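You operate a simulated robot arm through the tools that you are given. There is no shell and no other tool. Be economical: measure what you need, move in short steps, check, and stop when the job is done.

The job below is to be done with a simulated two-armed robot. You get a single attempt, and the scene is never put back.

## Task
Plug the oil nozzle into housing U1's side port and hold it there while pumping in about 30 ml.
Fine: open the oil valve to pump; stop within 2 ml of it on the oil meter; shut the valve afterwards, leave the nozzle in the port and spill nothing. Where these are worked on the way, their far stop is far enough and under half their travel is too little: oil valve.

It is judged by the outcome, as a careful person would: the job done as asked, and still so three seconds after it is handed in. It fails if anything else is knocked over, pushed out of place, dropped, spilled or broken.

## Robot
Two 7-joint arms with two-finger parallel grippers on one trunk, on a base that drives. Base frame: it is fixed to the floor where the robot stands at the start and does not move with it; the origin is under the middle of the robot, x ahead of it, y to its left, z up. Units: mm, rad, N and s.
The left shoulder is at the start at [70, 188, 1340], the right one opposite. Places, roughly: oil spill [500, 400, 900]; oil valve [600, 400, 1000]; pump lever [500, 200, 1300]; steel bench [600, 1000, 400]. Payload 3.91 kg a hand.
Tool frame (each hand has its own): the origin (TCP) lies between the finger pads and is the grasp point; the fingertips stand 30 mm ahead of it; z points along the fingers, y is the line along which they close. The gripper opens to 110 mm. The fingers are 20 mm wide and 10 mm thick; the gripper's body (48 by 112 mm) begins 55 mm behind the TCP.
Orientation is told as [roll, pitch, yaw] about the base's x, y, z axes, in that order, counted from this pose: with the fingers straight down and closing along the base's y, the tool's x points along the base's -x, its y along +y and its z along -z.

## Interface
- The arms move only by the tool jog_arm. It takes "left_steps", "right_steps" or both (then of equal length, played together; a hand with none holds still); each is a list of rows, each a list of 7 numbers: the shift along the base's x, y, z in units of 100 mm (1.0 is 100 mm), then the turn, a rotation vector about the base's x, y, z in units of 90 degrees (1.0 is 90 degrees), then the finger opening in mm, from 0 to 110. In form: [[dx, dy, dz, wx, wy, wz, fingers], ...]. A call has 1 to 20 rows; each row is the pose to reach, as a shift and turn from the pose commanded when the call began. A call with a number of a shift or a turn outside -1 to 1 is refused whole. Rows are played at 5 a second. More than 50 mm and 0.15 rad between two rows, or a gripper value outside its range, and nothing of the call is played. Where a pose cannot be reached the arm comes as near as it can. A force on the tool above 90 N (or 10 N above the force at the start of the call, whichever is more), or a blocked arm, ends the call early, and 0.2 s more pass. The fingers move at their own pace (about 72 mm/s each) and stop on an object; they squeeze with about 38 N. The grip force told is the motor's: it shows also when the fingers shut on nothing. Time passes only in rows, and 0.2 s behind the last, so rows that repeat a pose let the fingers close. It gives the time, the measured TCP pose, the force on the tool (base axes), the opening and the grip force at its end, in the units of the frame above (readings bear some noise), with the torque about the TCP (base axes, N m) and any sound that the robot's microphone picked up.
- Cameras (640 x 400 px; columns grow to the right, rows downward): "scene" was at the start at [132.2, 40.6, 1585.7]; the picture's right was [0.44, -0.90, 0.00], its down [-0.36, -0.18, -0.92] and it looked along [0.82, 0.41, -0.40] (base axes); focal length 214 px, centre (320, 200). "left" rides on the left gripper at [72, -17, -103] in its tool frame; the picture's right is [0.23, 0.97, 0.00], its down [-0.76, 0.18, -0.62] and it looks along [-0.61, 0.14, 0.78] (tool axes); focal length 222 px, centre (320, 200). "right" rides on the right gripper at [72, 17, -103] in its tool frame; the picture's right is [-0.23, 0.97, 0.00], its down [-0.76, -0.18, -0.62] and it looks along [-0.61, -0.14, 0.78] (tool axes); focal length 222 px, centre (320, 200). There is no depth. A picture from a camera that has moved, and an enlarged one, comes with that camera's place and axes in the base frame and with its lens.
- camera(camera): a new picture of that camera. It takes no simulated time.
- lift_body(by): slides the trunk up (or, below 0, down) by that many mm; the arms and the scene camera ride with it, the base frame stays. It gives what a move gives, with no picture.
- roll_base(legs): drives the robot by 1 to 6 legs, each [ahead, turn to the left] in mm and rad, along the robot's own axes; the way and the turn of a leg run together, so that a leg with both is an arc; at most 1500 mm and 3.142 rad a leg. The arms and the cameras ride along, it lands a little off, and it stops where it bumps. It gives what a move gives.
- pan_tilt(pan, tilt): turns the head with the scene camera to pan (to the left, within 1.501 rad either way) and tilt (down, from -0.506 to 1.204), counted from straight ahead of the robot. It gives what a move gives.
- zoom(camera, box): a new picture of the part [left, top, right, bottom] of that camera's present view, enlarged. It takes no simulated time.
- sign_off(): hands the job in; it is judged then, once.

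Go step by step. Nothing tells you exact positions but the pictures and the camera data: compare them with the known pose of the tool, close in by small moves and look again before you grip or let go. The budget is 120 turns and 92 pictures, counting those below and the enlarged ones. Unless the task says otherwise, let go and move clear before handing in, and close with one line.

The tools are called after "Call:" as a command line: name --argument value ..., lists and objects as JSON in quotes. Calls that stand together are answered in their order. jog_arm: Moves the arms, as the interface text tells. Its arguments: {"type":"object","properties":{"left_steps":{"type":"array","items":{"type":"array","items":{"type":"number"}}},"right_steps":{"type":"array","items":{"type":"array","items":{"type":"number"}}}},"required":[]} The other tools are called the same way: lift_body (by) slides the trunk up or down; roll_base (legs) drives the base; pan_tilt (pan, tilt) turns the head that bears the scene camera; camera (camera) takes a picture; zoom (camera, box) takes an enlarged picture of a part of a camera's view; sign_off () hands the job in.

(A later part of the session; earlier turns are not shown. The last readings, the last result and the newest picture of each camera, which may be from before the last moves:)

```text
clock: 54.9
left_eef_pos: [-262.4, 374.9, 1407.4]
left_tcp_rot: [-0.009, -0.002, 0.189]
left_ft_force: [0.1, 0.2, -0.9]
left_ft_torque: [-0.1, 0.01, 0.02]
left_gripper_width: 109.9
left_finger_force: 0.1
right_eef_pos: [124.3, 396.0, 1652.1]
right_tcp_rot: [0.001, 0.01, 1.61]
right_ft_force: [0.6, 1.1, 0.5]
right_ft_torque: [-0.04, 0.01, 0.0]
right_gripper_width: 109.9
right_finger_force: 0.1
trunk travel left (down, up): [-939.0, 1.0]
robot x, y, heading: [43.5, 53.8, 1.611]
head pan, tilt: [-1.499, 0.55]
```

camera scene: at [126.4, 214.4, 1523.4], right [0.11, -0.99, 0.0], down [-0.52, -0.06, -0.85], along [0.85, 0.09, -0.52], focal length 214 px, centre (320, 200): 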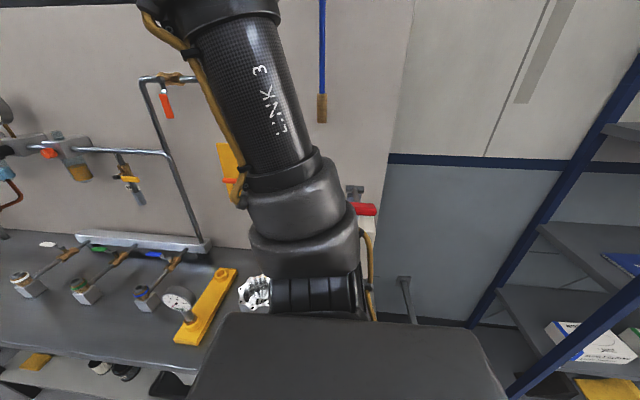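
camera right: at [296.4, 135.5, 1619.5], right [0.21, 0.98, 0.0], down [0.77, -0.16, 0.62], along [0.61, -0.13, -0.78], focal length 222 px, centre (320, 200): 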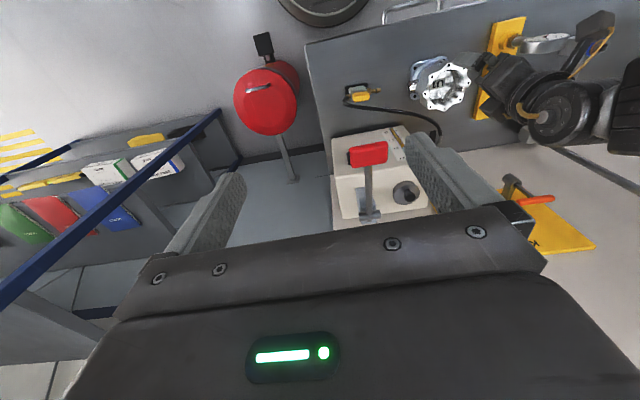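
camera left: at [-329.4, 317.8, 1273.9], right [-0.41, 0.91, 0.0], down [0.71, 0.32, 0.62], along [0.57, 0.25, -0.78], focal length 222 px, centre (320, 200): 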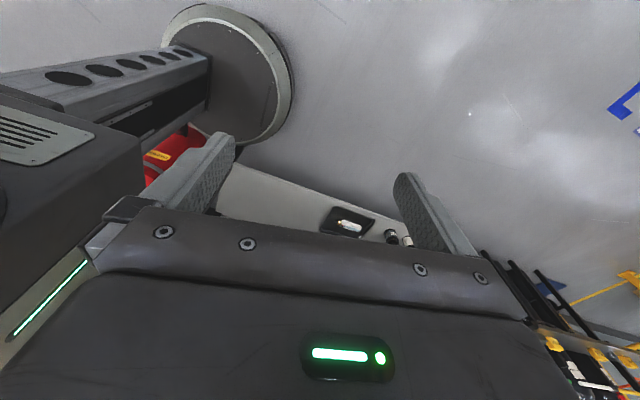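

Clear this time. Now I'll turn right to face the bench with heading about −0.15.

Call:
roll_base --legs '[[0, -1.0], [0, -0.76]]'

Call:
pan_tilt --pan 0.45 --tilt 0.7

Call:
camera --camera "scene"

```text
clock: 59.9
left_eef_pos: [410.5, 291.7, 1409.7]
left_tcp_rot: [-0.001, -0.005, -1.577]
left_ft_force: [-0.2, 0.5, -0.2]
left_ft_torque: [0.0, -0.02, 0.0]
left_gripper_width: 109.8
left_finger_force: 0.1
right_eef_pos: [354.2, -90.1, 1653.2]
right_tcp_rot: [-0.001, 0.002, -0.158]
right_ft_force: [-0.1, 0.1, -0.2]
right_ft_torque: [-0.01, 0.02, 0.03]
right_gripper_width: 110.0
right_finger_force: 0.1
trunk travel left (down, up): [-939.0, 1.0]
robot x, y, heading: [41.0, 52.5, -0.155]
head pan, tilt: [-1.499, 0.55]
```

```text
clock: 61.8
left_eef_pos: [411.2, 291.3, 1410.3]
left_tcp_rot: [-0.001, -0.004, -1.576]
left_ft_force: [0.6, -0.2, -0.1]
left_ft_torque: [0.0, -0.02, -0.03]
left_gripper_width: 110.2
left_finger_force: 0.0
right_eef_pos: [354.4, -91.2, 1654.0]
right_tcp_rot: [0.001, 0.004, -0.157]
right_ft_force: [0.4, -0.5, -0.2]
right_ft_torque: [-0.01, -0.01, 0.01]
right_gripper_width: 110.1
right_finger_force: 0.2
trunk travel left (down, up): [-939.0, 1.0]
robot x, y, heading: [45.5, 49.4, -0.153]
head pan, tilt: [0.45, 0.7]
```

```text
66 pictures are left
camera scene: at [173.8, 68.4, 1649.2], right [0.29, -0.96, 0.0], down [-0.62, -0.19, -0.76], along [0.73, 0.22, -0.64], focal length 214 px, centre (320, 200)
```

scene: 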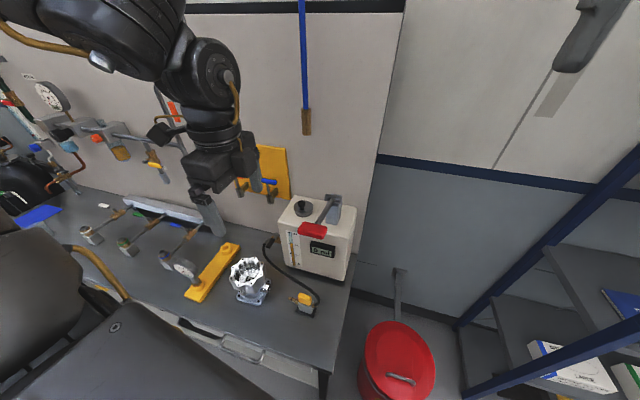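

All good. I'll check the meter still reads 0, then lower the trunk by 340 mm, which brings the left hand to about z = 1070 beside the nozzle.

Call:
zoom --camera "scene" --box '[210, 180, 370, 330]'

Call:
lift_body --by -340

Call:
camera --camera "left"

Call:
camera --camera "scene"

```text
2.67 times, centred on (290, 255) of scene
camera zoom: at [173.8, 68.4, 1649.2], right [0.29, -0.96, 0.0], down [-0.62, -0.19, -0.76], along [0.73, 0.22, -0.64], focal length 572 px, centre (400, 53)
```

zoom: 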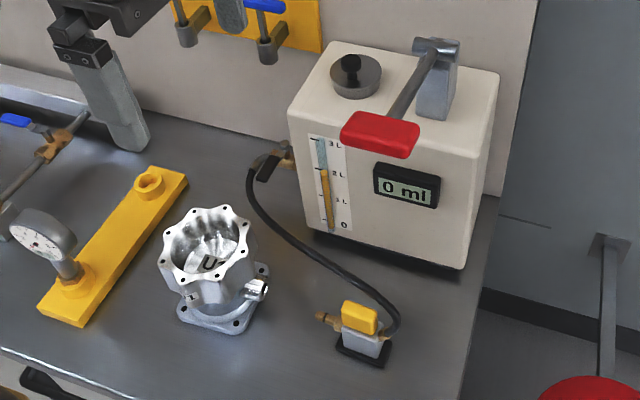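

```text
clock: 65.1
left_eef_pos: [410.6, 291.6, 1069.6]
left_tcp_rot: [-0.002, -0.003, -1.576]
left_ft_force: [-0.4, -0.6, -0.9]
left_ft_torque: [0.03, 0.02, 0.0]
left_gripper_width: 110.1
left_finger_force: 0.2
right_eef_pos: [356.2, -91.0, 1314.7]
right_tcp_rot: [0.001, 0.004, -0.157]
right_ft_force: [0.0, -0.4, 0.2]
right_ft_torque: [0.01, -0.04, 0.01]
right_gripper_width: 109.9
right_finger_force: 0.0
trunk travel left (down, up): [-599.0, 341.0]
robot x, y, heading: [44.3, 53.8, -0.153]
head pan, tilt: [0.45, 0.7]
```

```text
64 pictures are left
camera left: at [394.0, 364.8, 1172.8], right [0.98, 0.22, 0.0], down [0.17, -0.76, 0.62], along [0.14, -0.61, -0.78], focal length 222 px, centre (320, 200)
```

left: 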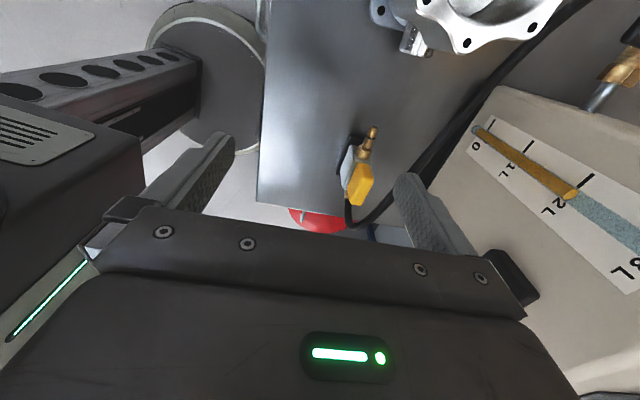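

```text
63 pictures are left
camera scene: at [173.7, 68.3, 1309.3], right [0.29, -0.96, 0.0], down [-0.62, -0.19, -0.76], along [0.73, 0.22, -0.64], focal length 214 px, centre (320, 200)
```

scene: 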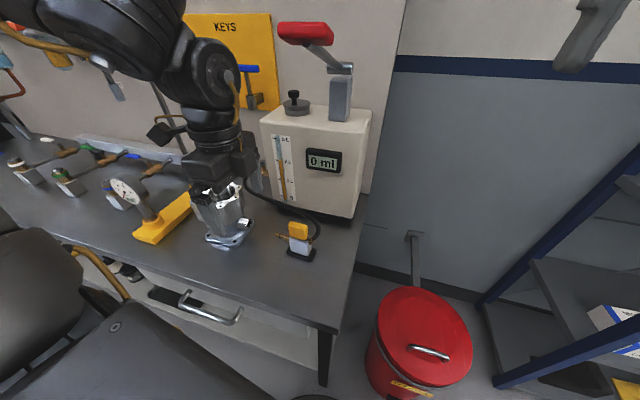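

Meter is 0 and everything is in place. I'll zoom in to locate the nozzle and port more exactly.

Call:
zoom --camera "scene" --box '[190, 170, 340, 270]'

Call:
zoom --camera "left" --box '[290, 0, 450, 240]'

```text
4.00 times, centred on (265, 220) of scene
camera zoom: at [173.7, 68.3, 1309.3], right [0.29, -0.96, 0.0], down [-0.62, -0.19, -0.76], along [0.73, 0.22, -0.64], focal length 858 px, centre (540, 120)
```

zoom: 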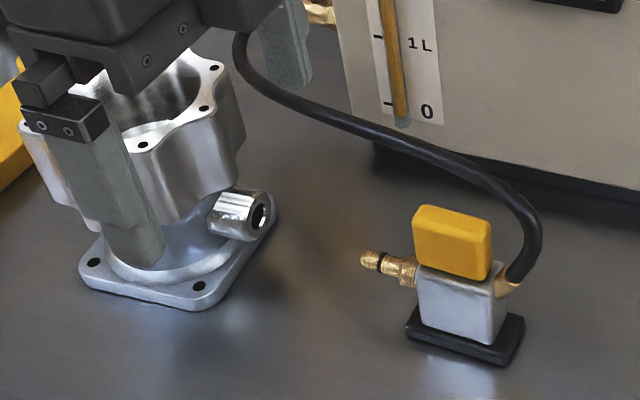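

```text
1.67 times, centred on (370, 120) of left
camera zoom: at [394.0, 364.8, 1172.8], right [0.98, 0.22, 0.0], down [0.17, -0.76, 0.62], along [0.14, -0.61, -0.78], focal length 370 px, centre (237, 333)
```

zoom: 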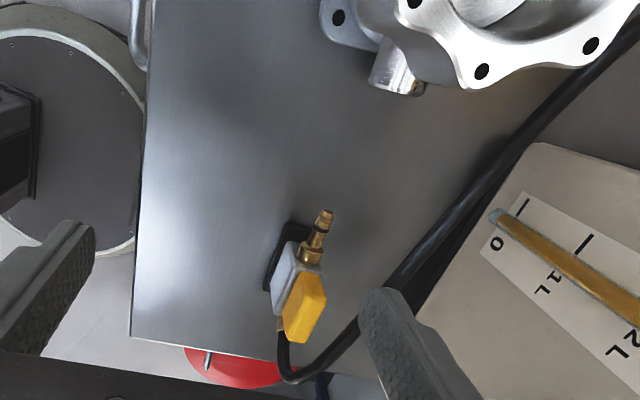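

The nozzle tip is at about [485, 278, 895], with the yellow top block centred near [484, 216, 932]. The hose loops on the far side, so I'll part the fingers only 64 mm and move above the nozzle.

Call:
jog_arm --left_steps '[[0.35, -0.35, -0.1, 0, 0, 0, 64], [0.73, -0.7, -0.2, 0, 0, 0, 64], [0.73, -0.76, -0.5, 0, 0, 0, 64]]'

Call:
camera --camera "left"

Call:
zoom --camera "scene" --box '[220, 150, 370, 270]'

```text
refused: row 1 steps farther than a row can; nothing moved
```

```text
60 pictures are left
camera left: at [394.0, 364.8, 1172.8], right [0.98, 0.22, 0.0], down [0.17, -0.76, 0.62], along [0.14, -0.61, -0.78], focal length 222 px, centre (320, 200)
```

left: 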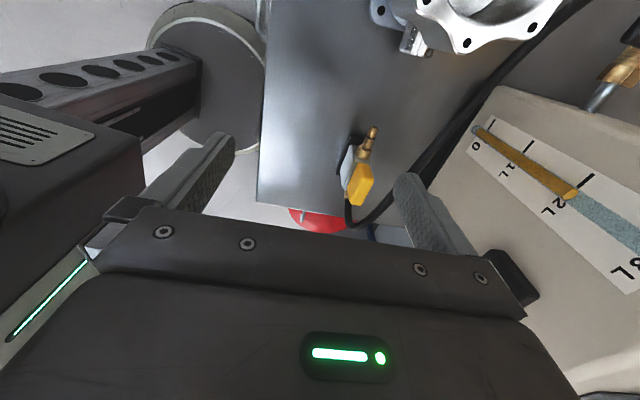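

```text
3.33 times, centred on (295, 210) of scene
camera zoom: at [173.7, 68.3, 1309.3], right [0.29, -0.96, 0.0], down [-0.62, -0.19, -0.76], along [0.73, 0.22, -0.64], focal length 715 px, centre (403, 167)
```

zoom: 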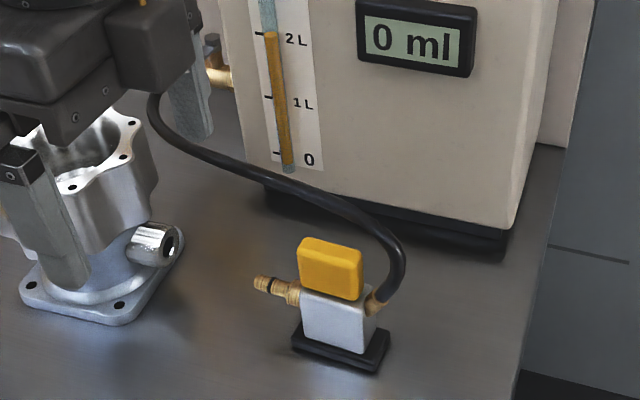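

The step rows were too long; I'll repeat the move with shorter ones.

Call:
jog_arm --left_steps '[[0.25, -0.25, -0.05, 0, 0, 0, 64], [0.5, -0.5, -0.1, 0, 0, 0, 64], [0.73, -0.75, -0.2, 0, 0, 0, 64], [0.73, -0.76, -0.5, 0, 0, 0, 64]]'

Call:
camera --camera "left"

Call:
zoom --camera "scene" --box '[220, 150, 370, 270]'

```text
clock: 66.1
left_eef_pos: [478.1, 229.4, 1015.8]
left_tcp_rot: [0.001, -0.017, -1.576]
left_ft_force: [-0.3, -0.1, 0.0]
left_ft_torque: [0.01, 0.04, -0.01]
left_gripper_width: 63.9
left_finger_force: 0.0
right_eef_pos: [350.5, -74.8, 1319.5]
right_tcp_rot: [-0.014, 0.001, -0.157]
right_ft_force: [-0.1, 0.1, 0.1]
right_ft_torque: [-0.02, 0.03, -0.01]
right_gripper_width: 109.6
right_finger_force: 0.0
trunk travel left (down, up): [-599.0, 341.0]
robot x, y, heading: [43.5, 49.3, -0.155]
head pan, tilt: [0.45, 0.7]
```

```text
58 pictures are left
camera left: at [461.3, 304.2, 1118.5], right [0.98, 0.22, 0.0], down [0.17, -0.75, 0.64], along [0.14, -0.62, -0.77], focal length 222 px, centre (320, 200)
```

left: 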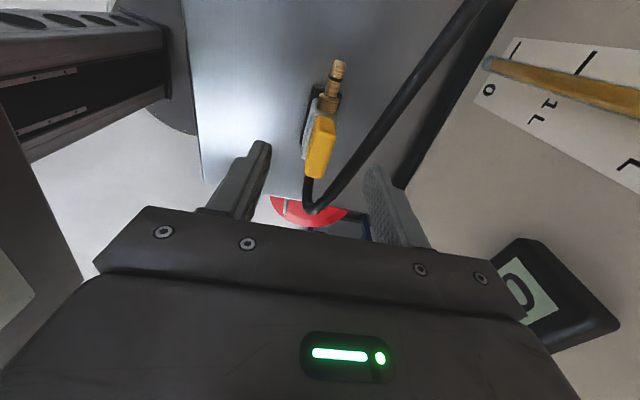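

```text
3.33 times, centred on (295, 210) of scene
camera zoom: at [171.0, 91.8, 1310.0], right [0.29, -0.96, 0.02], down [-0.61, -0.2, -0.76], along [0.73, 0.21, -0.65], focal length 715 px, centre (403, 167)
```

zoom: 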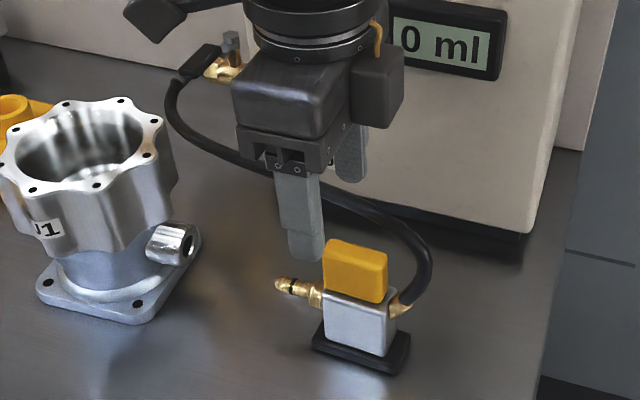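

The robot's body seems to have leaned about 1°, so something above may be touching, perhaps the wrist and the lever. I'll look at the whole scene.

Call:
pan_tilt --pan 0.45 --tilt 0.35

Call:
camera --camera "scene"

Call:
camera --camera "right"

```text
clock: 67.0
left_eef_pos: [480.2, 228.0, 1017.3]
left_tcp_rot: [-0.001, -0.016, -1.571]
left_ft_force: [-0.1, -0.4, 0.5]
left_ft_torque: [0.0, 0.03, -0.03]
left_gripper_width: 64.2
left_finger_force: 0.0
right_eef_pos: [353.5, -77.8, 1319.3]
right_tcp_rot: [-0.011, 0.005, -0.171]
right_ft_force: [-0.2, -0.4, 0.5]
right_ft_torque: [0.02, 0.01, 0.01]
right_gripper_width: 110.2
right_finger_force: 0.0
trunk travel left (down, up): [-599.0, 341.0]
robot x, y, heading: [46.8, 53.6, -0.159]
head pan, tilt: [0.45, 0.351]
```

```text
56 pictures are left
camera scene: at [183.3, 103.4, 1341.4], right [0.29, -0.96, 0.02], down [-0.33, -0.12, -0.94], along [0.9, 0.26, -0.35], focal length 214 px, centre (320, 200)
```

scene: 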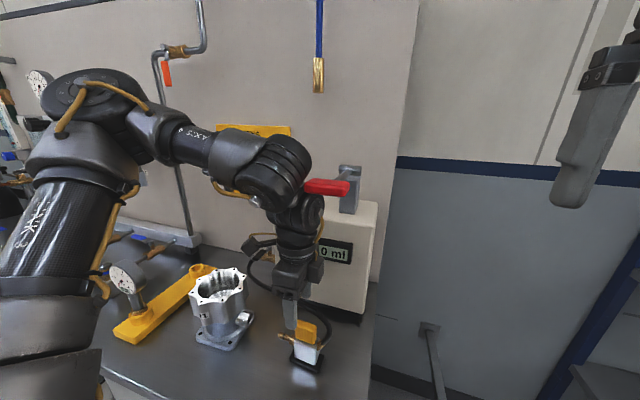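

```text
55 pictures are left
camera right: at [286.2, -46.0, 1423.6], right [0.39, 0.92, -0.01], down [0.72, -0.3, 0.62], along [0.57, -0.25, -0.78], focal length 222 px, centre (320, 200)
```

right: 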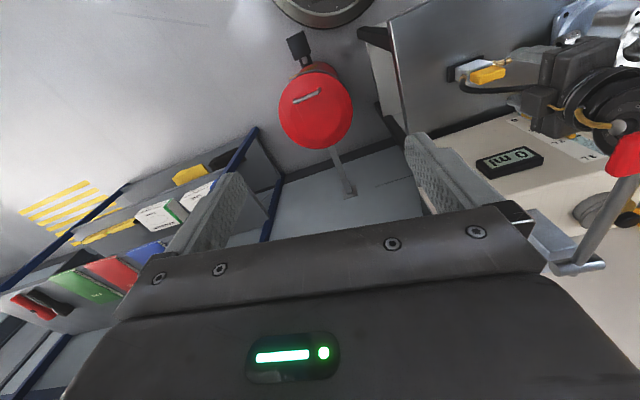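

The left wrist's upper joint is touching the lever grip's side. I'll back away in +y, descend between nozzle and housing, and then come in underneath the lever.

Call:
jog_arm --left_steps '[[0, 0.4, 0, 0, 0, 0, 56], [0, 0.8, 0, 0, 0, 0, 56], [0, 0.85, 0, 0, 0, 0, 56]]'

Call:
zoom --camera "scene" --box '[160, 130, 400, 380]'

Call:
camera --camera "left"

```text
clock: 67.8
left_eef_pos: [484.1, 303.6, 1016.7]
left_tcp_rot: [-0.002, -0.007, -1.576]
left_ft_force: [0.8, 0.8, -0.6]
left_ft_torque: [-0.03, 0.0, 0.0]
left_gripper_width: 56.1
left_finger_force: 0.1
right_eef_pos: [356.6, -86.2, 1315.0]
right_tcp_rot: [-0.005, 0.004, -0.156]
right_ft_force: [0.5, 0.7, -0.2]
right_ft_torque: [-0.07, 0.05, 0.0]
right_gripper_width: 110.2
right_finger_force: 0.0
trunk travel left (down, up): [-599.0, 341.0]
robot x, y, heading: [44.3, 53.7, -0.155]
head pan, tilt: [0.45, 0.351]
```

```text
1.60 times, centred on (280, 255) of scene
camera zoom: at [184.0, 78.6, 1340.3], right [0.29, -0.96, 0.01], down [-0.33, -0.11, -0.94], along [0.9, 0.27, -0.35], focal length 343 px, centre (384, 112)
```

zoom: 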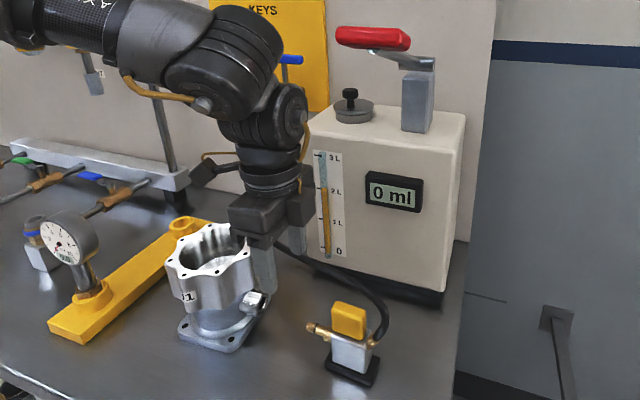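

```text
53 pictures are left
camera left: at [466.7, 378.4, 1120.5], right [0.97, 0.22, 0.0], down [0.18, -0.76, 0.63], along [0.14, -0.61, -0.78], focal length 222 px, centre (320, 200)
```

left: 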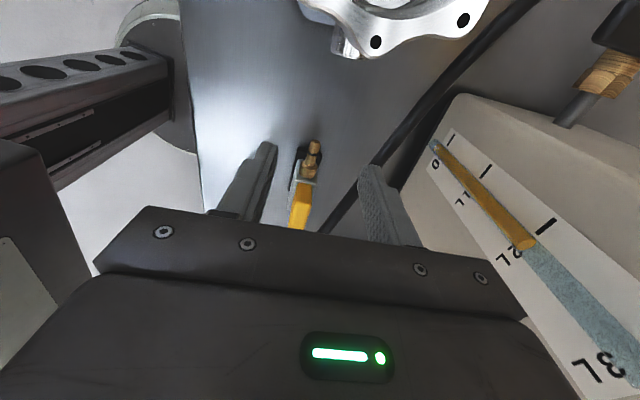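

Upright again. Descending to z ≈ 930 at y ≈ 303, then sliding to y ≈ 216 under the lever.

Call:
jog_arm --left_steps '[[0, 0, -0.3, 0, 0, 0, 56], [0, 0, -0.6, 0, 0, 0, 56], [0, 0, -0.86, 0, 0, 0, 56]]'

Call:
jog_arm --left_steps '[[0, -0.2, 0, 0, 0, 0, 56], [0, -0.4, 0, 0, 0, 0, 56], [0, -0.6, 0, 0, 0, 0, 56]]'

Call:
pan_tilt --pan 0.45 --tilt 0.6

Call:
zoom --camera "scene" --box '[160, 80, 400, 300]'

Call:
camera --camera "left"

```text
clock: 68.6
left_eef_pos: [481.9, 294.9, 935.1]
left_tcp_rot: [-0.002, -0.002, -1.576]
left_ft_force: [-0.5, -0.2, 0.5]
left_ft_torque: [0.03, -0.02, 0.01]
left_gripper_width: 55.9
left_finger_force: 0.3
right_eef_pos: [355.4, -92.8, 1314.4]
right_tcp_rot: [0.002, 0.005, -0.158]
right_ft_force: [0.0, 0.1, -0.2]
right_ft_torque: [0.0, -0.01, 0.0]
right_gripper_width: 110.0
right_finger_force: 0.1
trunk travel left (down, up): [-599.0, 341.0]
robot x, y, heading: [46.5, 54.1, -0.158]
head pan, tilt: [0.45, 0.351]
```

```text
clock: 69.4
left_eef_pos: [482.9, 240.9, 934.7]
left_tcp_rot: [-0.002, -0.001, -1.577]
left_ft_force: [-1.2, 0.3, 0.0]
left_ft_torque: [0.02, 0.02, -0.03]
left_gripper_width: 55.9
left_finger_force: 0.1
right_eef_pos: [356.1, -90.9, 1315.0]
right_tcp_rot: [0.0, 0.004, -0.157]
right_ft_force: [-0.1, -0.6, -0.5]
right_ft_torque: [0.02, 0.01, 0.0]
right_gripper_width: 109.9
right_finger_force: 0.1
trunk travel left (down, up): [-599.0, 341.0]
robot x, y, heading: [45.1, 54.0, -0.152]
head pan, tilt: [0.45, 0.351]
```

```text
clock: 70.1
left_eef_pos: [482.2, 240.7, 933.9]
left_tcp_rot: [-0.003, -0.003, -1.576]
left_ft_force: [-0.8, 0.6, 0.4]
left_ft_torque: [-0.05, 0.02, -0.01]
left_gripper_width: 56.0
left_finger_force: 0.1
right_eef_pos: [354.7, -90.3, 1315.5]
right_tcp_rot: [-0.001, 0.005, -0.158]
right_ft_force: [0.0, 0.8, 0.0]
right_ft_torque: [-0.03, -0.04, 0.01]
right_gripper_width: 110.0
right_finger_force: 0.0
trunk travel left (down, up): [-599.0, 341.0]
robot x, y, heading: [47.7, 50.4, -0.156]
head pan, tilt: [0.45, 0.6]
```

```text
1.82 times, centred on (280, 190) of scene
camera zoom: at [177.0, 69.6, 1317.9], right [0.29, -0.96, 0.0], down [-0.54, -0.16, -0.83], along [0.79, 0.24, -0.56], focal length 390 px, centre (393, 218)
```

zoom: 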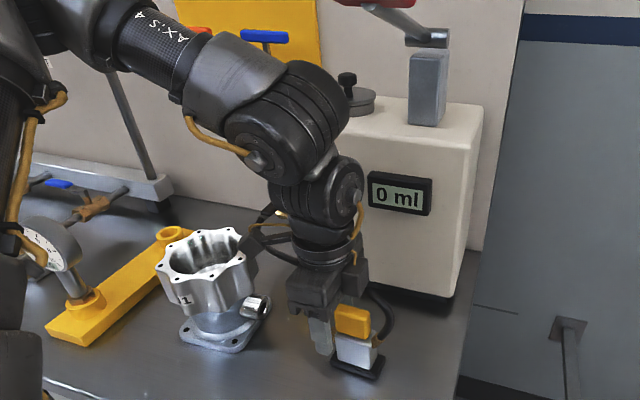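

```text
51 pictures are left
camera left: at [465.9, 314.2, 1037.0], right [0.98, 0.22, 0.0], down [0.17, -0.76, 0.62], along [0.14, -0.61, -0.78], focal length 222 px, centre (320, 200)
```

left: 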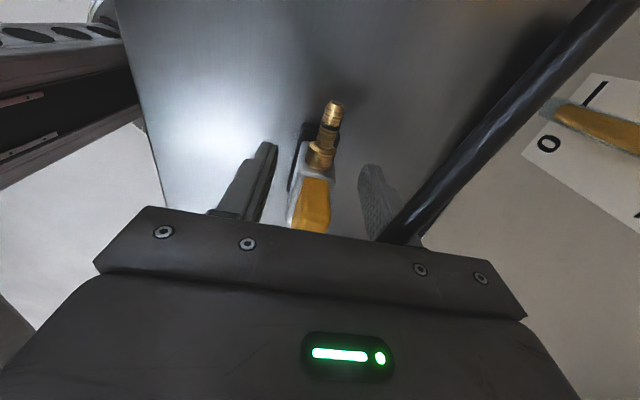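

Well clear of the lever. I'll move in the last 26 mm, lower to z ≈ 917, and look before closing.

Call:
jog_arm --left_steps '[[0, -0.13, 0, 0, 0, 0, 56], [0, -0.25, 0, 0, 0, 0, 56], [0.01, -0.25, -0.1, 0, 0, 0, 56], [0.01, -0.25, -0.17, 0, 0, 0, 56]]'

Call:
zoom --camera "scene" --box '[250, 200, 330, 300]'

Call:
zoom --camera "left" --box '[220, 80, 430, 250]'

```text
clock: 71.1
left_eef_pos: [485.6, 214.4, 916.4]
left_tcp_rot: [-0.002, -0.004, -1.576]
left_ft_force: [-0.4, -0.1, -0.9]
left_ft_torque: [0.02, -0.03, 0.0]
left_gripper_width: 56.1
left_finger_force: 0.1
right_eef_pos: [355.8, -90.6, 1314.8]
right_tcp_rot: [0.001, 0.006, -0.158]
right_ft_force: [0.4, -0.2, 0.0]
right_ft_torque: [0.02, 0.02, -0.02]
right_gripper_width: 110.0
right_finger_force: 0.1
trunk travel left (down, up): [-599.0, 341.0]
robot x, y, heading: [44.8, 53.4, -0.156]
head pan, tilt: [0.45, 0.6]
```

```text
4.00 times, centred on (290, 250) of scene
camera zoom: at [177.4, 69.6, 1317.8], right [0.29, -0.96, 0.0], down [-0.54, -0.16, -0.82], along [0.79, 0.24, -0.57], focal length 858 px, centre (440, 0)
```

zoom: 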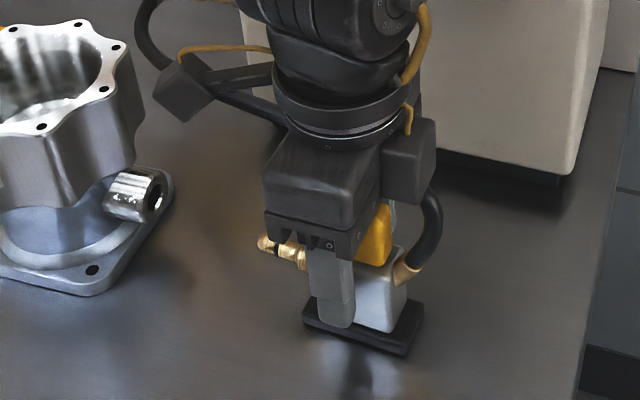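

```text
2.35 times, centred on (325, 165) of left
camera zoom: at [469.1, 288.0, 1019.1], right [0.97, 0.22, 0.0], down [0.17, -0.76, 0.63], along [0.14, -0.61, -0.78], focal length 523 px, centre (308, 282)
```

zoom: 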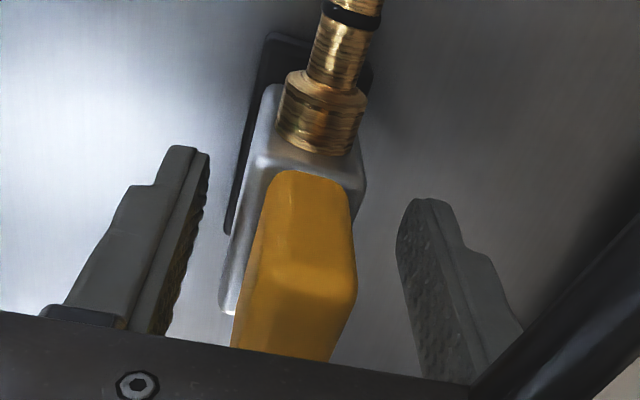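

The finger sits a bit toward the front of the block, so I'll shift 12 mm back and close.

Call:
jog_arm --left_steps '[[0, -0.12, 0, 0, 0, 0, 56], [0, -0.12, 0, 0, 0, 0, 30], [0, -0.12, 0, 0, 0, 0, 10], [0, -0.12, 0, 0, 0, 0, 0], [0, -0.12, 0, 0, 0, 0, 0], [0, -0.12, 0, 0, 0, 0, 0]]'

Call:
zoom --camera "left" --box '[220, 80, 430, 250]'

```text
clock: 72.5
left_eef_pos: [485.9, 203.7, 915.6]
left_tcp_rot: [-0.001, -0.005, -1.576]
left_ft_force: [0.2, 0.0, -0.1]
left_ft_torque: [-0.03, 0.03, 0.02]
left_gripper_width: 27.8
left_finger_force: 37.9
right_eef_pos: [355.9, -91.2, 1313.8]
right_tcp_rot: [0.0, 0.006, -0.157]
right_ft_force: [0.4, 0.5, 0.6]
right_ft_torque: [0.0, -0.01, 0.02]
right_gripper_width: 110.1
right_finger_force: 0.1
trunk travel left (down, up): [-599.0, 341.0]
robot x, y, heading: [41.8, 51.8, -0.156]
head pan, tilt: [0.45, 0.6]
```

```text
2.35 times, centred on (325, 165) of left
camera zoom: at [468.6, 277.1, 1018.8], right [0.98, 0.22, 0.0], down [0.17, -0.76, 0.62], along [0.14, -0.61, -0.78], focal length 523 px, centre (308, 282)
```

zoom: 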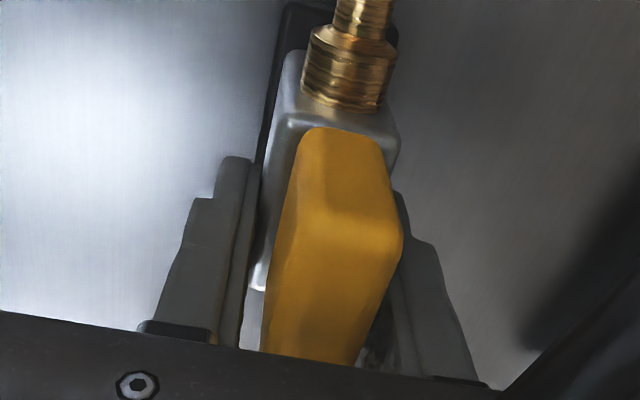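

Gripped at 28 mm. Lifting 30 mm off the stand and moving 15 mm toward the port.

Call:
jog_arm --left_steps '[[0, 0, 0.1, 0, 0, 0, 0], [0, 0, 0.2, 0, 0, 0, 0], [0, 0, 0.3, 0, 0, 0, 0], [0, 0.1, 0.3, 0, 0, 0, 0], [0, 0.2, 0.3, 0, 0, 0, 0], [0, 0.2, 0.3, 0, 0, 0, 0]]'

Call:
zoom --camera "scene" --box '[190, 180, 330, 290]'

Call:
camera --camera "left"

```text
clock: 73.9
left_eef_pos: [485.4, 221.9, 946.3]
left_tcp_rot: [0.0, -0.001, -1.577]
left_ft_force: [-0.7, 0.1, -2.6]
left_ft_torque: [-0.02, -0.04, -0.02]
left_gripper_width: 27.5
left_finger_force: 38.3
right_eef_pos: [354.2, -92.1, 1314.3]
right_tcp_rot: [-0.001, 0.004, -0.156]
right_ft_force: [0.6, -0.4, -0.2]
right_ft_torque: [0.0, 0.02, 0.02]
right_gripper_width: 110.0
right_finger_force: 0.1
trunk travel left (down, up): [-599.0, 341.0]
robot x, y, heading: [46.3, 52.6, -0.158]
head pan, tilt: [0.45, 0.6]
```

```text
3.64 times, centred on (260, 235) of scene
camera zoom: at [177.5, 69.4, 1317.8], right [0.29, -0.96, 0.0], down [-0.54, -0.16, -0.82], along [0.79, 0.24, -0.57], focal length 780 px, centre (538, 73)
```

zoom: 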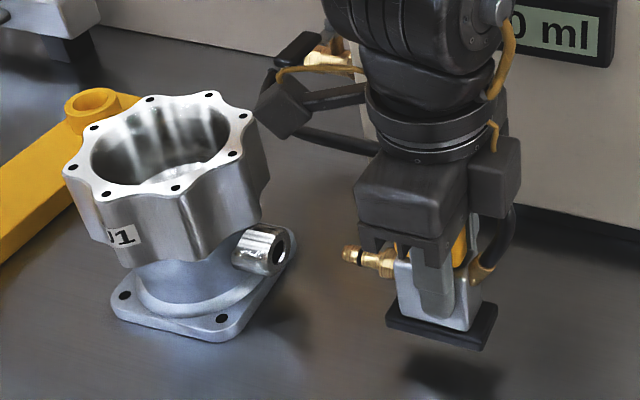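

```text
46 pictures are left
camera left: at [468.9, 295.8, 1049.5], right [0.97, 0.22, 0.0], down [0.17, -0.76, 0.62], along [0.14, -0.61, -0.78], focal length 222 px, centre (320, 200)
```

left: 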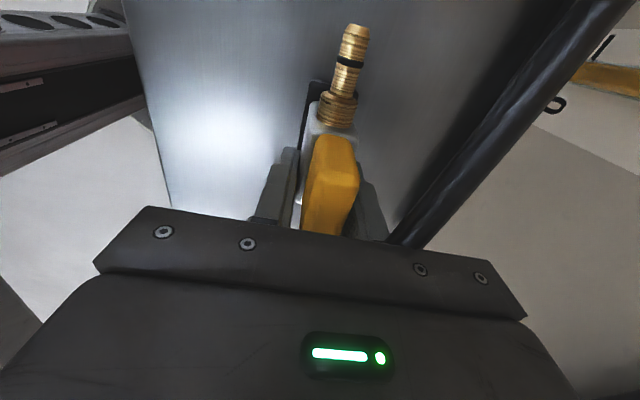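

Nozzle held, tip now at about [485, 296, 925], and both views agree. For the port I'll take a second view from the right-hand camera.

Call:
zoom --camera "right" --box '[500, 0, 640, 100]'

Call:
zoom --camera "scene" --box '[225, 205, 285, 265]'

```text
4.00 times, centred on (570, 50) of right
camera zoom: at [286.9, -61.9, 1418.1], right [0.38, 0.93, 0.0], down [0.73, -0.29, 0.62], along [0.57, -0.23, -0.78], focal length 888 px, centre (-680, 800)
```

zoom: 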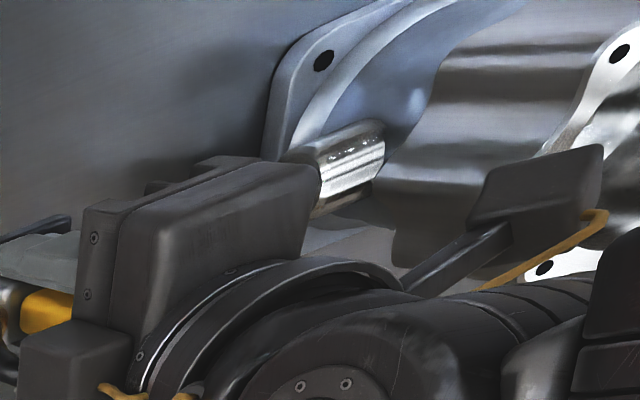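

```text
6.67 times, centred on (255, 235) of scene
camera zoom: at [177.5, 69.4, 1317.8], right [0.29, -0.96, 0.0], down [-0.54, -0.16, -0.82], along [0.79, 0.24, -0.57], focal length 1430 px, centre (753, -33)
```

zoom: 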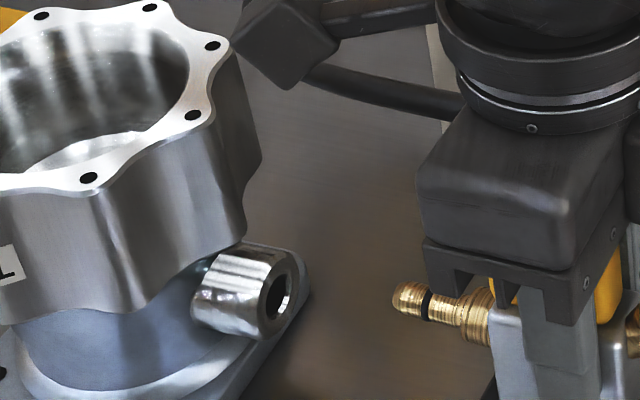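

I estimate the port opening at about [489, 356, 909], facing −y. I'll bring the tip to about 15 mm in front of it and compare in both views.

Call:
jog_arm --left_steps '[[0.01, 0.1, -0.04, 0, 0, 0, 0], [0.02, 0.2, -0.08, 0, 0, 0, 0], [0.03, 0.3, -0.12, 0, 0, 0, 0], [0.04, 0.42, -0.16, 0, 0, 0, 0], [0.04, 0.42, -0.16, 0, 0, 0, 0]]'

Call:
zoom --camera "scene" --box '[225, 205, 285, 265]'

Call:
zoom --camera "right" --box '[500, 0, 640, 100]'

```text
clock: 75.1
left_eef_pos: [488.2, 263.8, 932.0]
left_tcp_rot: [-0.003, -0.004, -1.577]
left_ft_force: [0.5, 0.1, -2.1]
left_ft_torque: [0.0, -0.02, 0.01]
left_gripper_width: 27.6
left_finger_force: 38.2
right_eef_pos: [354.7, -91.0, 1315.2]
right_tcp_rot: [0.0, 0.005, -0.157]
right_ft_force: [0.1, 0.3, -0.8]
right_ft_torque: [0.02, 0.03, 0.03]
right_gripper_width: 110.0
right_finger_force: 0.1
trunk travel left (down, up): [-599.0, 341.0]
robot x, y, heading: [46.2, 53.1, -0.158]
head pan, tilt: [0.45, 0.6]
```

```text
6.67 times, centred on (255, 235) of scene
camera zoom: at [177.5, 69.4, 1317.8], right [0.29, -0.96, 0.0], down [-0.54, -0.16, -0.82], along [0.79, 0.24, -0.57], focal length 1430 px, centre (753, -33)
```

zoom: 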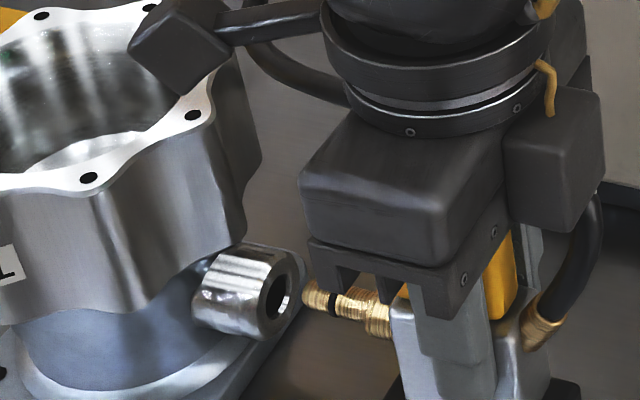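

```text
4.00 times, centred on (570, 50) of right
camera zoom: at [286.9, -61.9, 1418.1], right [0.38, 0.93, 0.0], down [0.73, -0.29, 0.62], along [0.57, -0.23, -0.78], focal length 888 px, centre (-680, 800)
```

zoom: 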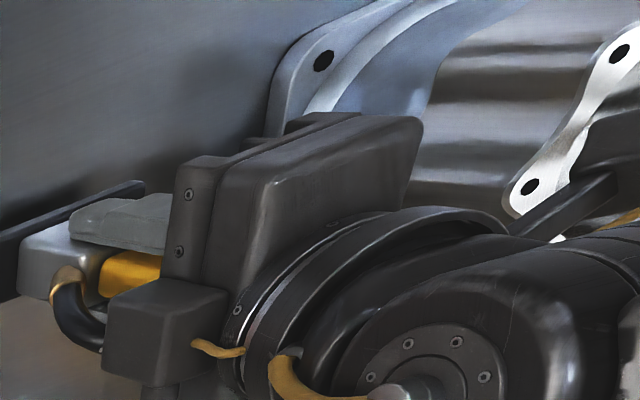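

In the scene view the nozzle sits about 3 mm too high, but depth is uncertain. I'll move the right hand down and turn it for a side view of tip and port beneath the gripper.

Call:
jog_arm --right_steps '[[0, -0.15, -0.12, 0, 0, 0.09, 110], [0, -0.3, -0.25, 0, 0, 0.18, 110], [0, -0.45, -0.4, 0, 0, 0.27, 110], [0, -0.6, -0.55, 0, 0, 0.36, 110], [0, -0.7, -0.7, 0, 0, 0.45, 110], [0, -0.8, -0.85, 0, 0, 0.54, 110], [0, -0.9, -1, 0, 0, 0.63, 110], [0, -0.9, -1, 0, 0, 0.7, 110]]'

Call:
jog_arm --right_steps '[[0, 0, -0.3, 0, 0, 0, 110], [0, 0, -0.6, 0, 0, 0, 110], [0, 0, -1, 0, 0, 0, 110]]'

Call:
camera --camera "right"

```text
clock: 76.9
left_eef_pos: [487.7, 264.5, 931.2]
left_tcp_rot: [0.0, -0.004, -1.577]
left_ft_force: [-0.2, 0.4, -1.8]
left_ft_torque: [-0.03, -0.04, 0.02]
left_gripper_width: 27.8
left_finger_force: 37.8
right_eef_pos: [302.0, -186.5, 1318.0]
right_tcp_rot: [0.002, 0.005, 0.943]
right_ft_force: [-1.1, -0.5, -0.7]
right_ft_torque: [0.03, -0.03, 0.03]
right_gripper_width: 110.1
right_finger_force: 0.0
right hand out of reach, approached as far as the arm can: row 1, 2, 3, 4, 5, 6, 7, 8
trunk travel left (down, up): [-599.0, 341.0]
robot x, y, heading: [44.7, 54.2, -0.154]
head pan, tilt: [0.45, 0.6]
```

```text
clock: 77.7
left_eef_pos: [488.7, 263.4, 932.2]
left_tcp_rot: [-0.001, -0.003, -1.575]
left_ft_force: [0.0, -0.1, -2.5]
left_ft_torque: [-0.02, 0.05, -0.05]
left_gripper_width: 27.6
left_finger_force: 38.4
right_eef_pos: [300.2, -186.0, 1312.8]
right_tcp_rot: [0.001, 0.005, 0.941]
right_ft_force: [-1.1, -0.2, 0.7]
right_ft_torque: [0.01, 0.0, 0.03]
right_gripper_width: 110.3
right_finger_force: 0.0
right hand out of reach, approached as far as the arm can: row 1, 2, 3
trunk travel left (down, up): [-599.0, 341.0]
robot x, y, heading: [42.7, 52.9, -0.154]
head pan, tilt: [0.45, 0.6]
```

```text
41 pictures are left
camera right: at [244.6, -233.0, 1416.1], right [-0.65, 0.76, 0.0], down [0.59, 0.51, 0.62], along [0.47, 0.41, -0.79], focal length 222 px, centre (320, 200)
```

right: 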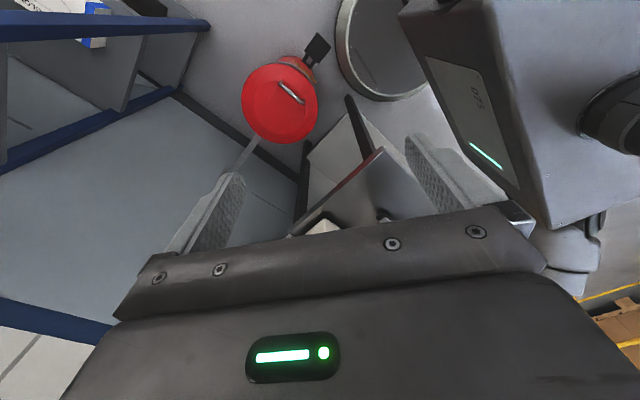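

The right arm needs to be more extended to go lower. I'll move it ahead first, then down.

Call:
jog_arm --right_steps '[[0.3, 0, 0, 0, 0, 0, 110], [0.6, 0, 0, 0, 0, 0, 110], [0.9, 0, 0, 0, 0, 0, 110], [0.9, 0, -0.3, 0, 0, 0, 110], [0.9, 0, -0.6, 0, 0, 0, 110], [0.9, 0, -1, 0, 0, 0, 110]]'

Call:
jog_arm --right_steps '[[0.2, 0, 0, 0, 0, 0, 110], [0.4, 0, 0, 0, 0, 0, 110], [0.4, 0, -0.3, 0, 0, 0, 110], [0.4, 0, -0.6, 0, 0, 0, 110], [0.4, 0, -1, 0, 0, 0, 110]]'

Call:
camera --camera "right"

```text
clock: 78.4
left_eef_pos: [488.9, 265.5, 932.0]
left_tcp_rot: [-0.004, -0.004, -1.577]
left_ft_force: [-0.2, 0.2, -1.8]
left_ft_torque: [-0.04, 0.03, 0.01]
left_gripper_width: 27.8
left_finger_force: 38.3
right_eef_pos: [366.4, -181.4, 1314.8]
right_tcp_rot: [0.013, 0.001, 0.914]
right_ft_force: [-5.5, 22.2, -9.1]
right_ft_torque: [-2.14, -1.4, -1.61]
right_gripper_width: 109.8
right_finger_force: 0.1
trunk travel left (down, up): [-599.0, 341.0]
robot x, y, heading: [45.1, 54.1, -0.157]
head pan, tilt: [0.45, 0.6]
stopped in row 3 (right hand): the force on the tool passed its limit at 126 N (the readings are from after the stop); the commanded pose is now the measured one
```

```text
clock: 78.8
left_eef_pos: [488.9, 264.7, 929.8]
left_tcp_rot: [-0.005, -0.005, -1.576]
left_ft_force: [0.2, -0.7, -2.4]
left_ft_torque: [0.01, 0.01, 0.01]
left_gripper_width: 28.0
left_finger_force: 37.9
right_eef_pos: [382.0, -181.0, 1314.7]
right_tcp_rot: [0.021, -0.002, 0.896]
right_ft_force: [-4.3, 20.8, -9.7]
right_ft_torque: [-2.03, -1.13, -1.47]
right_gripper_width: 109.9
right_finger_force: 0.1
trunk travel left (down, up): [-599.0, 341.0]
robot x, y, heading: [42.4, 53.0, -0.155]
head pan, tilt: [0.45, 0.6]
stopped in row 1 (right hand): the force on the tool passed its limit at 111 N (the readings are from after the stop); the commanded pose is now the measured one
```

```text
40 pictures are left
camera right: at [324.9, -225.6, 1418.2], right [-0.62, 0.79, 0.02], down [0.62, 0.47, 0.62], along [0.48, 0.4, -0.78], focal length 222 px, centre (320, 200)
```

right: 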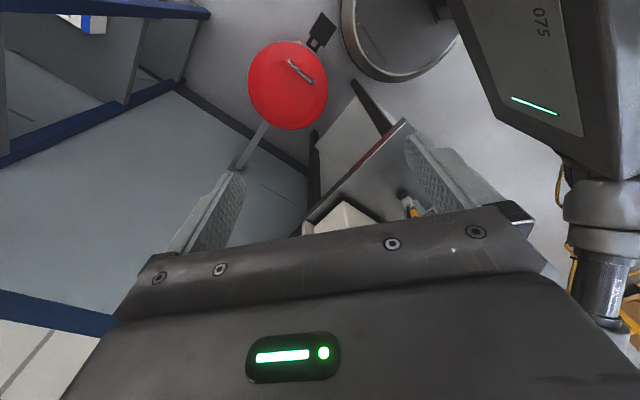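

The right hand met something unexpected. I'll look at it before moving on.

Call:
pan_tilt --pan -0.5 --tilt 0.3

Call:
camera --camera "scene"

```text
clock: 80.0
left_eef_pos: [489.1, 263.9, 931.8]
left_tcp_rot: [-0.003, -0.003, -1.578]
left_ft_force: [-0.8, 0.4, -0.6]
left_ft_torque: [-0.04, 0.01, -0.01]
left_gripper_width: 27.6
left_finger_force: 37.4
right_eef_pos: [379.8, -181.1, 1315.2]
right_tcp_rot: [0.016, -0.004, 0.896]
right_ft_force: [-10.3, 40.7, -19.9]
right_ft_torque: [-3.88, -2.49, -2.94]
right_gripper_width: 110.0
right_finger_force: 0.1
trunk travel left (down, up): [-599.0, 341.0]
robot x, y, heading: [43.2, 51.0, -0.156]
head pan, tilt: [-0.499, 0.3]
```

```text
39 pictures are left
camera scene: at [166.7, -12.7, 1345.3], right [-0.61, -0.79, 0.0], down [-0.23, 0.18, -0.96], along [0.76, -0.58, -0.3], focal length 214 px, centre (320, 200)
```

scene: 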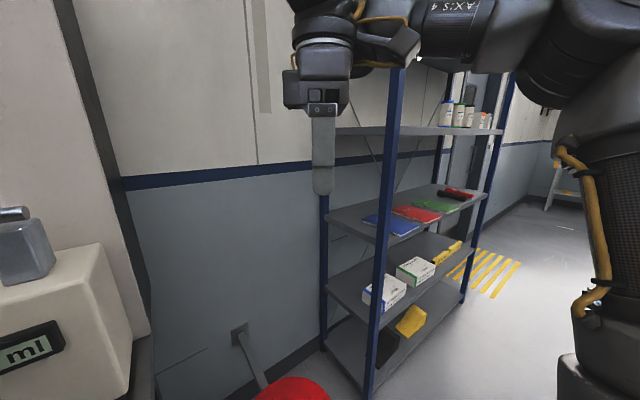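

The right hand's camera is most likely touching its own forearm. I'll back it off the way it came and undo that turn, and raise the left hand so its own camera can see the port from above.

Call:
jog_arm --right_steps '[[-0.3, 0, 0, 0, 0, 0, 110], [-0.6, 0, 0, 0, 0, 0, 110], [-0.75, 0, 0, 0, 0, 0, 110]]'

Call:
jog_arm --left_steps '[[0, 0, 0.2, 0, 0, 0, 0], [0, 0, 0.4, 0, 0, 0, 0], [0, 0, 0.6, 0, 0, 0, 0], [0, 0.1, 0.8, 0, 0, 0, 0], [0, 0.1, 0.8, 0, 0, 0, 0], [0, 0.1, 0.8, 0, 0, 0, 0], [0, 0.1, 0.8, 0, 0, 0, 0]]' --right_steps '[[0, 0, 0, 0, 0, -0.09, 110], [0, 0, 0, 0, 0, -0.18, 110], [0, 0, 0, 0, 0, -0.27, 110], [0, 0, 0, 0, 0, -0.36, 110], [0, 0, 0, 0, 0, -0.45, 110], [0, 0, 0, 0, 0, -0.54, 110], [0, 0, 0, 0, 0, -0.6, 110]]'

Call:
camera --camera "left"

Call:
zoom --camera "left" --box '[290, 0, 410, 110]'

```text
clock: 80.8
left_eef_pos: [488.0, 264.4, 932.5]
left_tcp_rot: [-0.002, -0.003, -1.577]
left_ft_force: [-0.8, -0.4, -1.8]
left_ft_torque: [-0.02, 0.0, 0.02]
left_gripper_width: 27.5
left_finger_force: 38.6
right_eef_pos: [304.8, -179.4, 1318.9]
right_tcp_rot: [0.016, -0.002, 0.899]
right_ft_force: [-0.4, -0.2, 0.6]
right_ft_torque: [0.0, 0.02, 0.0]
right_gripper_width: 109.8
right_finger_force: 0.2
trunk travel left (down, up): [-599.0, 341.0]
robot x, y, heading: [42.4, 55.2, -0.153]
head pan, tilt: [-0.499, 0.3]
```

```text
clock: 82.5
left_eef_pos: [489.9, 274.6, 1011.8]
left_tcp_rot: [-0.002, -0.005, -1.576]
left_ft_force: [-0.6, 0.9, -2.0]
left_ft_torque: [-0.03, 0.01, -0.02]
left_gripper_width: 27.8
left_finger_force: 38.0
right_eef_pos: [305.4, -179.5, 1316.3]
right_tcp_rot: [0.018, -0.002, -0.048]
right_ft_force: [0.0, -0.4, 0.0]
right_ft_torque: [0.0, 0.01, 0.0]
right_gripper_width: 110.1
right_finger_force: 0.1
trunk travel left (down, up): [-599.0, 341.0]
robot x, y, heading: [42.6, 52.1, -0.158]
head pan, tilt: [-0.499, 0.3]
```

```text
38 pictures are left
camera left: at [472.4, 347.4, 1114.5], right [0.97, 0.22, 0.0], down [0.17, -0.76, 0.62], along [0.14, -0.61, -0.78], focal length 222 px, centre (320, 200)
```

left: 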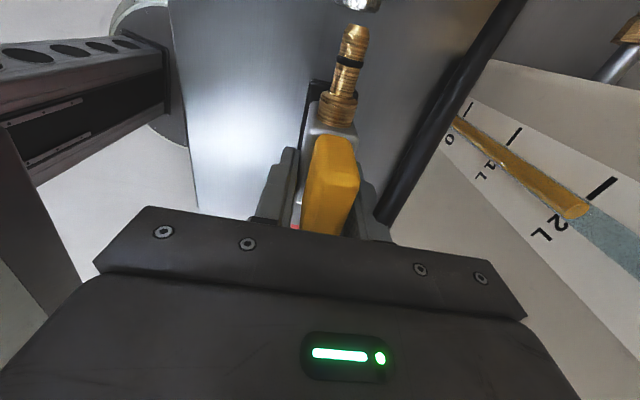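

```text
3.64 times, centred on (350, 55) of left
camera zoom: at [472.4, 347.4, 1114.5], right [0.97, 0.22, 0.0], down [0.17, -0.76, 0.62], along [0.14, -0.61, -0.78], focal length 808 px, centre (211, 727)
```

zoom: 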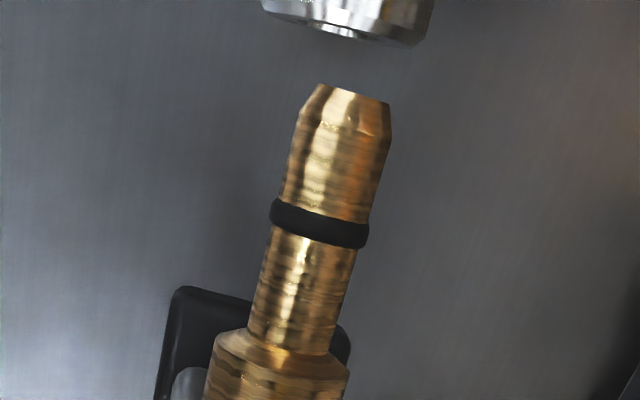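

Three views now agree: the port opening is at about [498.5, 360, 893.5], facing −y with a slight skew of about 0.06 rad. I'll line the nozzle up at z ≈ 914, x ≈ 499.5, about 14 mm short of the face.

Call:
jog_arm --left_steps '[[0.03, -0.06, -0.2, 0, 0, 0.015, 0], [0.06, -0.06, -0.4, 0, 0, 0.015, 0], [0.09, -0.06, -0.6, 0, 0, 0.015, 0], [0.095, -0.06, -0.8, 0, 0, 0.015, 0], [0.095, -0.06, -0.975, 0, 0, 0.015, 0], [0.095, -0.06, -0.975, 0, 0, 0.015, 0]]'

Call:
pan_tilt --pan 0.45 --tilt 0.6

Call:
zoom --camera "scene" --box '[220, 200, 290, 265]'

```text
clock: 83.8
left_eef_pos: [496.7, 266.8, 916.6]
left_tcp_rot: [0.002, -0.004, -1.552]
left_ft_force: [1.7, 4.8, 19.6]
left_ft_torque: [-0.14, 0.03, 0.03]
left_gripper_width: 27.7
left_finger_force: 38.4
right_eef_pos: [302.6, -180.8, 1315.9]
right_tcp_rot: [0.019, -0.003, -0.042]
right_ft_force: [-0.1, 0.0, 0.5]
right_ft_torque: [-0.05, 0.03, -0.02]
right_gripper_width: 110.0
right_finger_force: 0.0
trunk travel left (down, up): [-599.0, 341.0]
robot x, y, heading: [45.6, 48.9, -0.149]
head pan, tilt: [-0.499, 0.3]
```

```text
clock: 85.1
left_eef_pos: [497.2, 266.4, 915.0]
left_tcp_rot: [0.003, -0.002, -1.55]
left_ft_force: [8.7, 5.9, 32.7]
left_ft_torque: [0.0, -0.22, 0.02]
left_gripper_width: 27.6
left_finger_force: 38.2
right_eef_pos: [303.3, -180.4, 1315.6]
right_tcp_rot: [0.018, -0.003, -0.044]
right_ft_force: [-0.1, -0.7, 0.4]
right_ft_torque: [0.0, 0.01, 0.03]
right_gripper_width: 109.9
right_finger_force: 0.1
trunk travel left (down, up): [-599.0, 341.0]
robot x, y, heading: [44.5, 49.9, -0.155]
head pan, tilt: [0.45, 0.6]
```

```text
6.15 times, centred on (255, 232) of scene
camera zoom: at [175.4, 69.1, 1318.2], right [0.29, -0.96, 0.0], down [-0.54, -0.16, -0.83], along [0.79, 0.24, -0.56], focal length 1320 px, centre (720, 0)
```

zoom: 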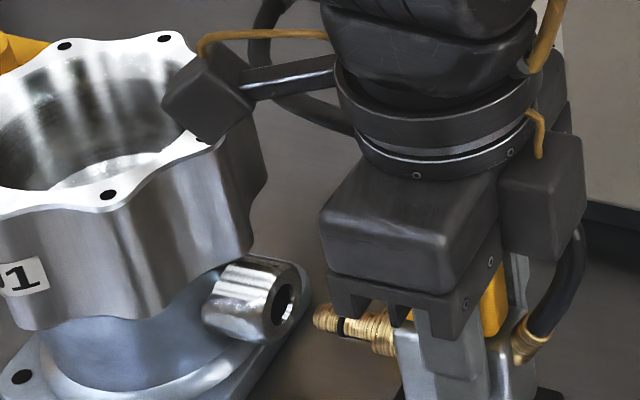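

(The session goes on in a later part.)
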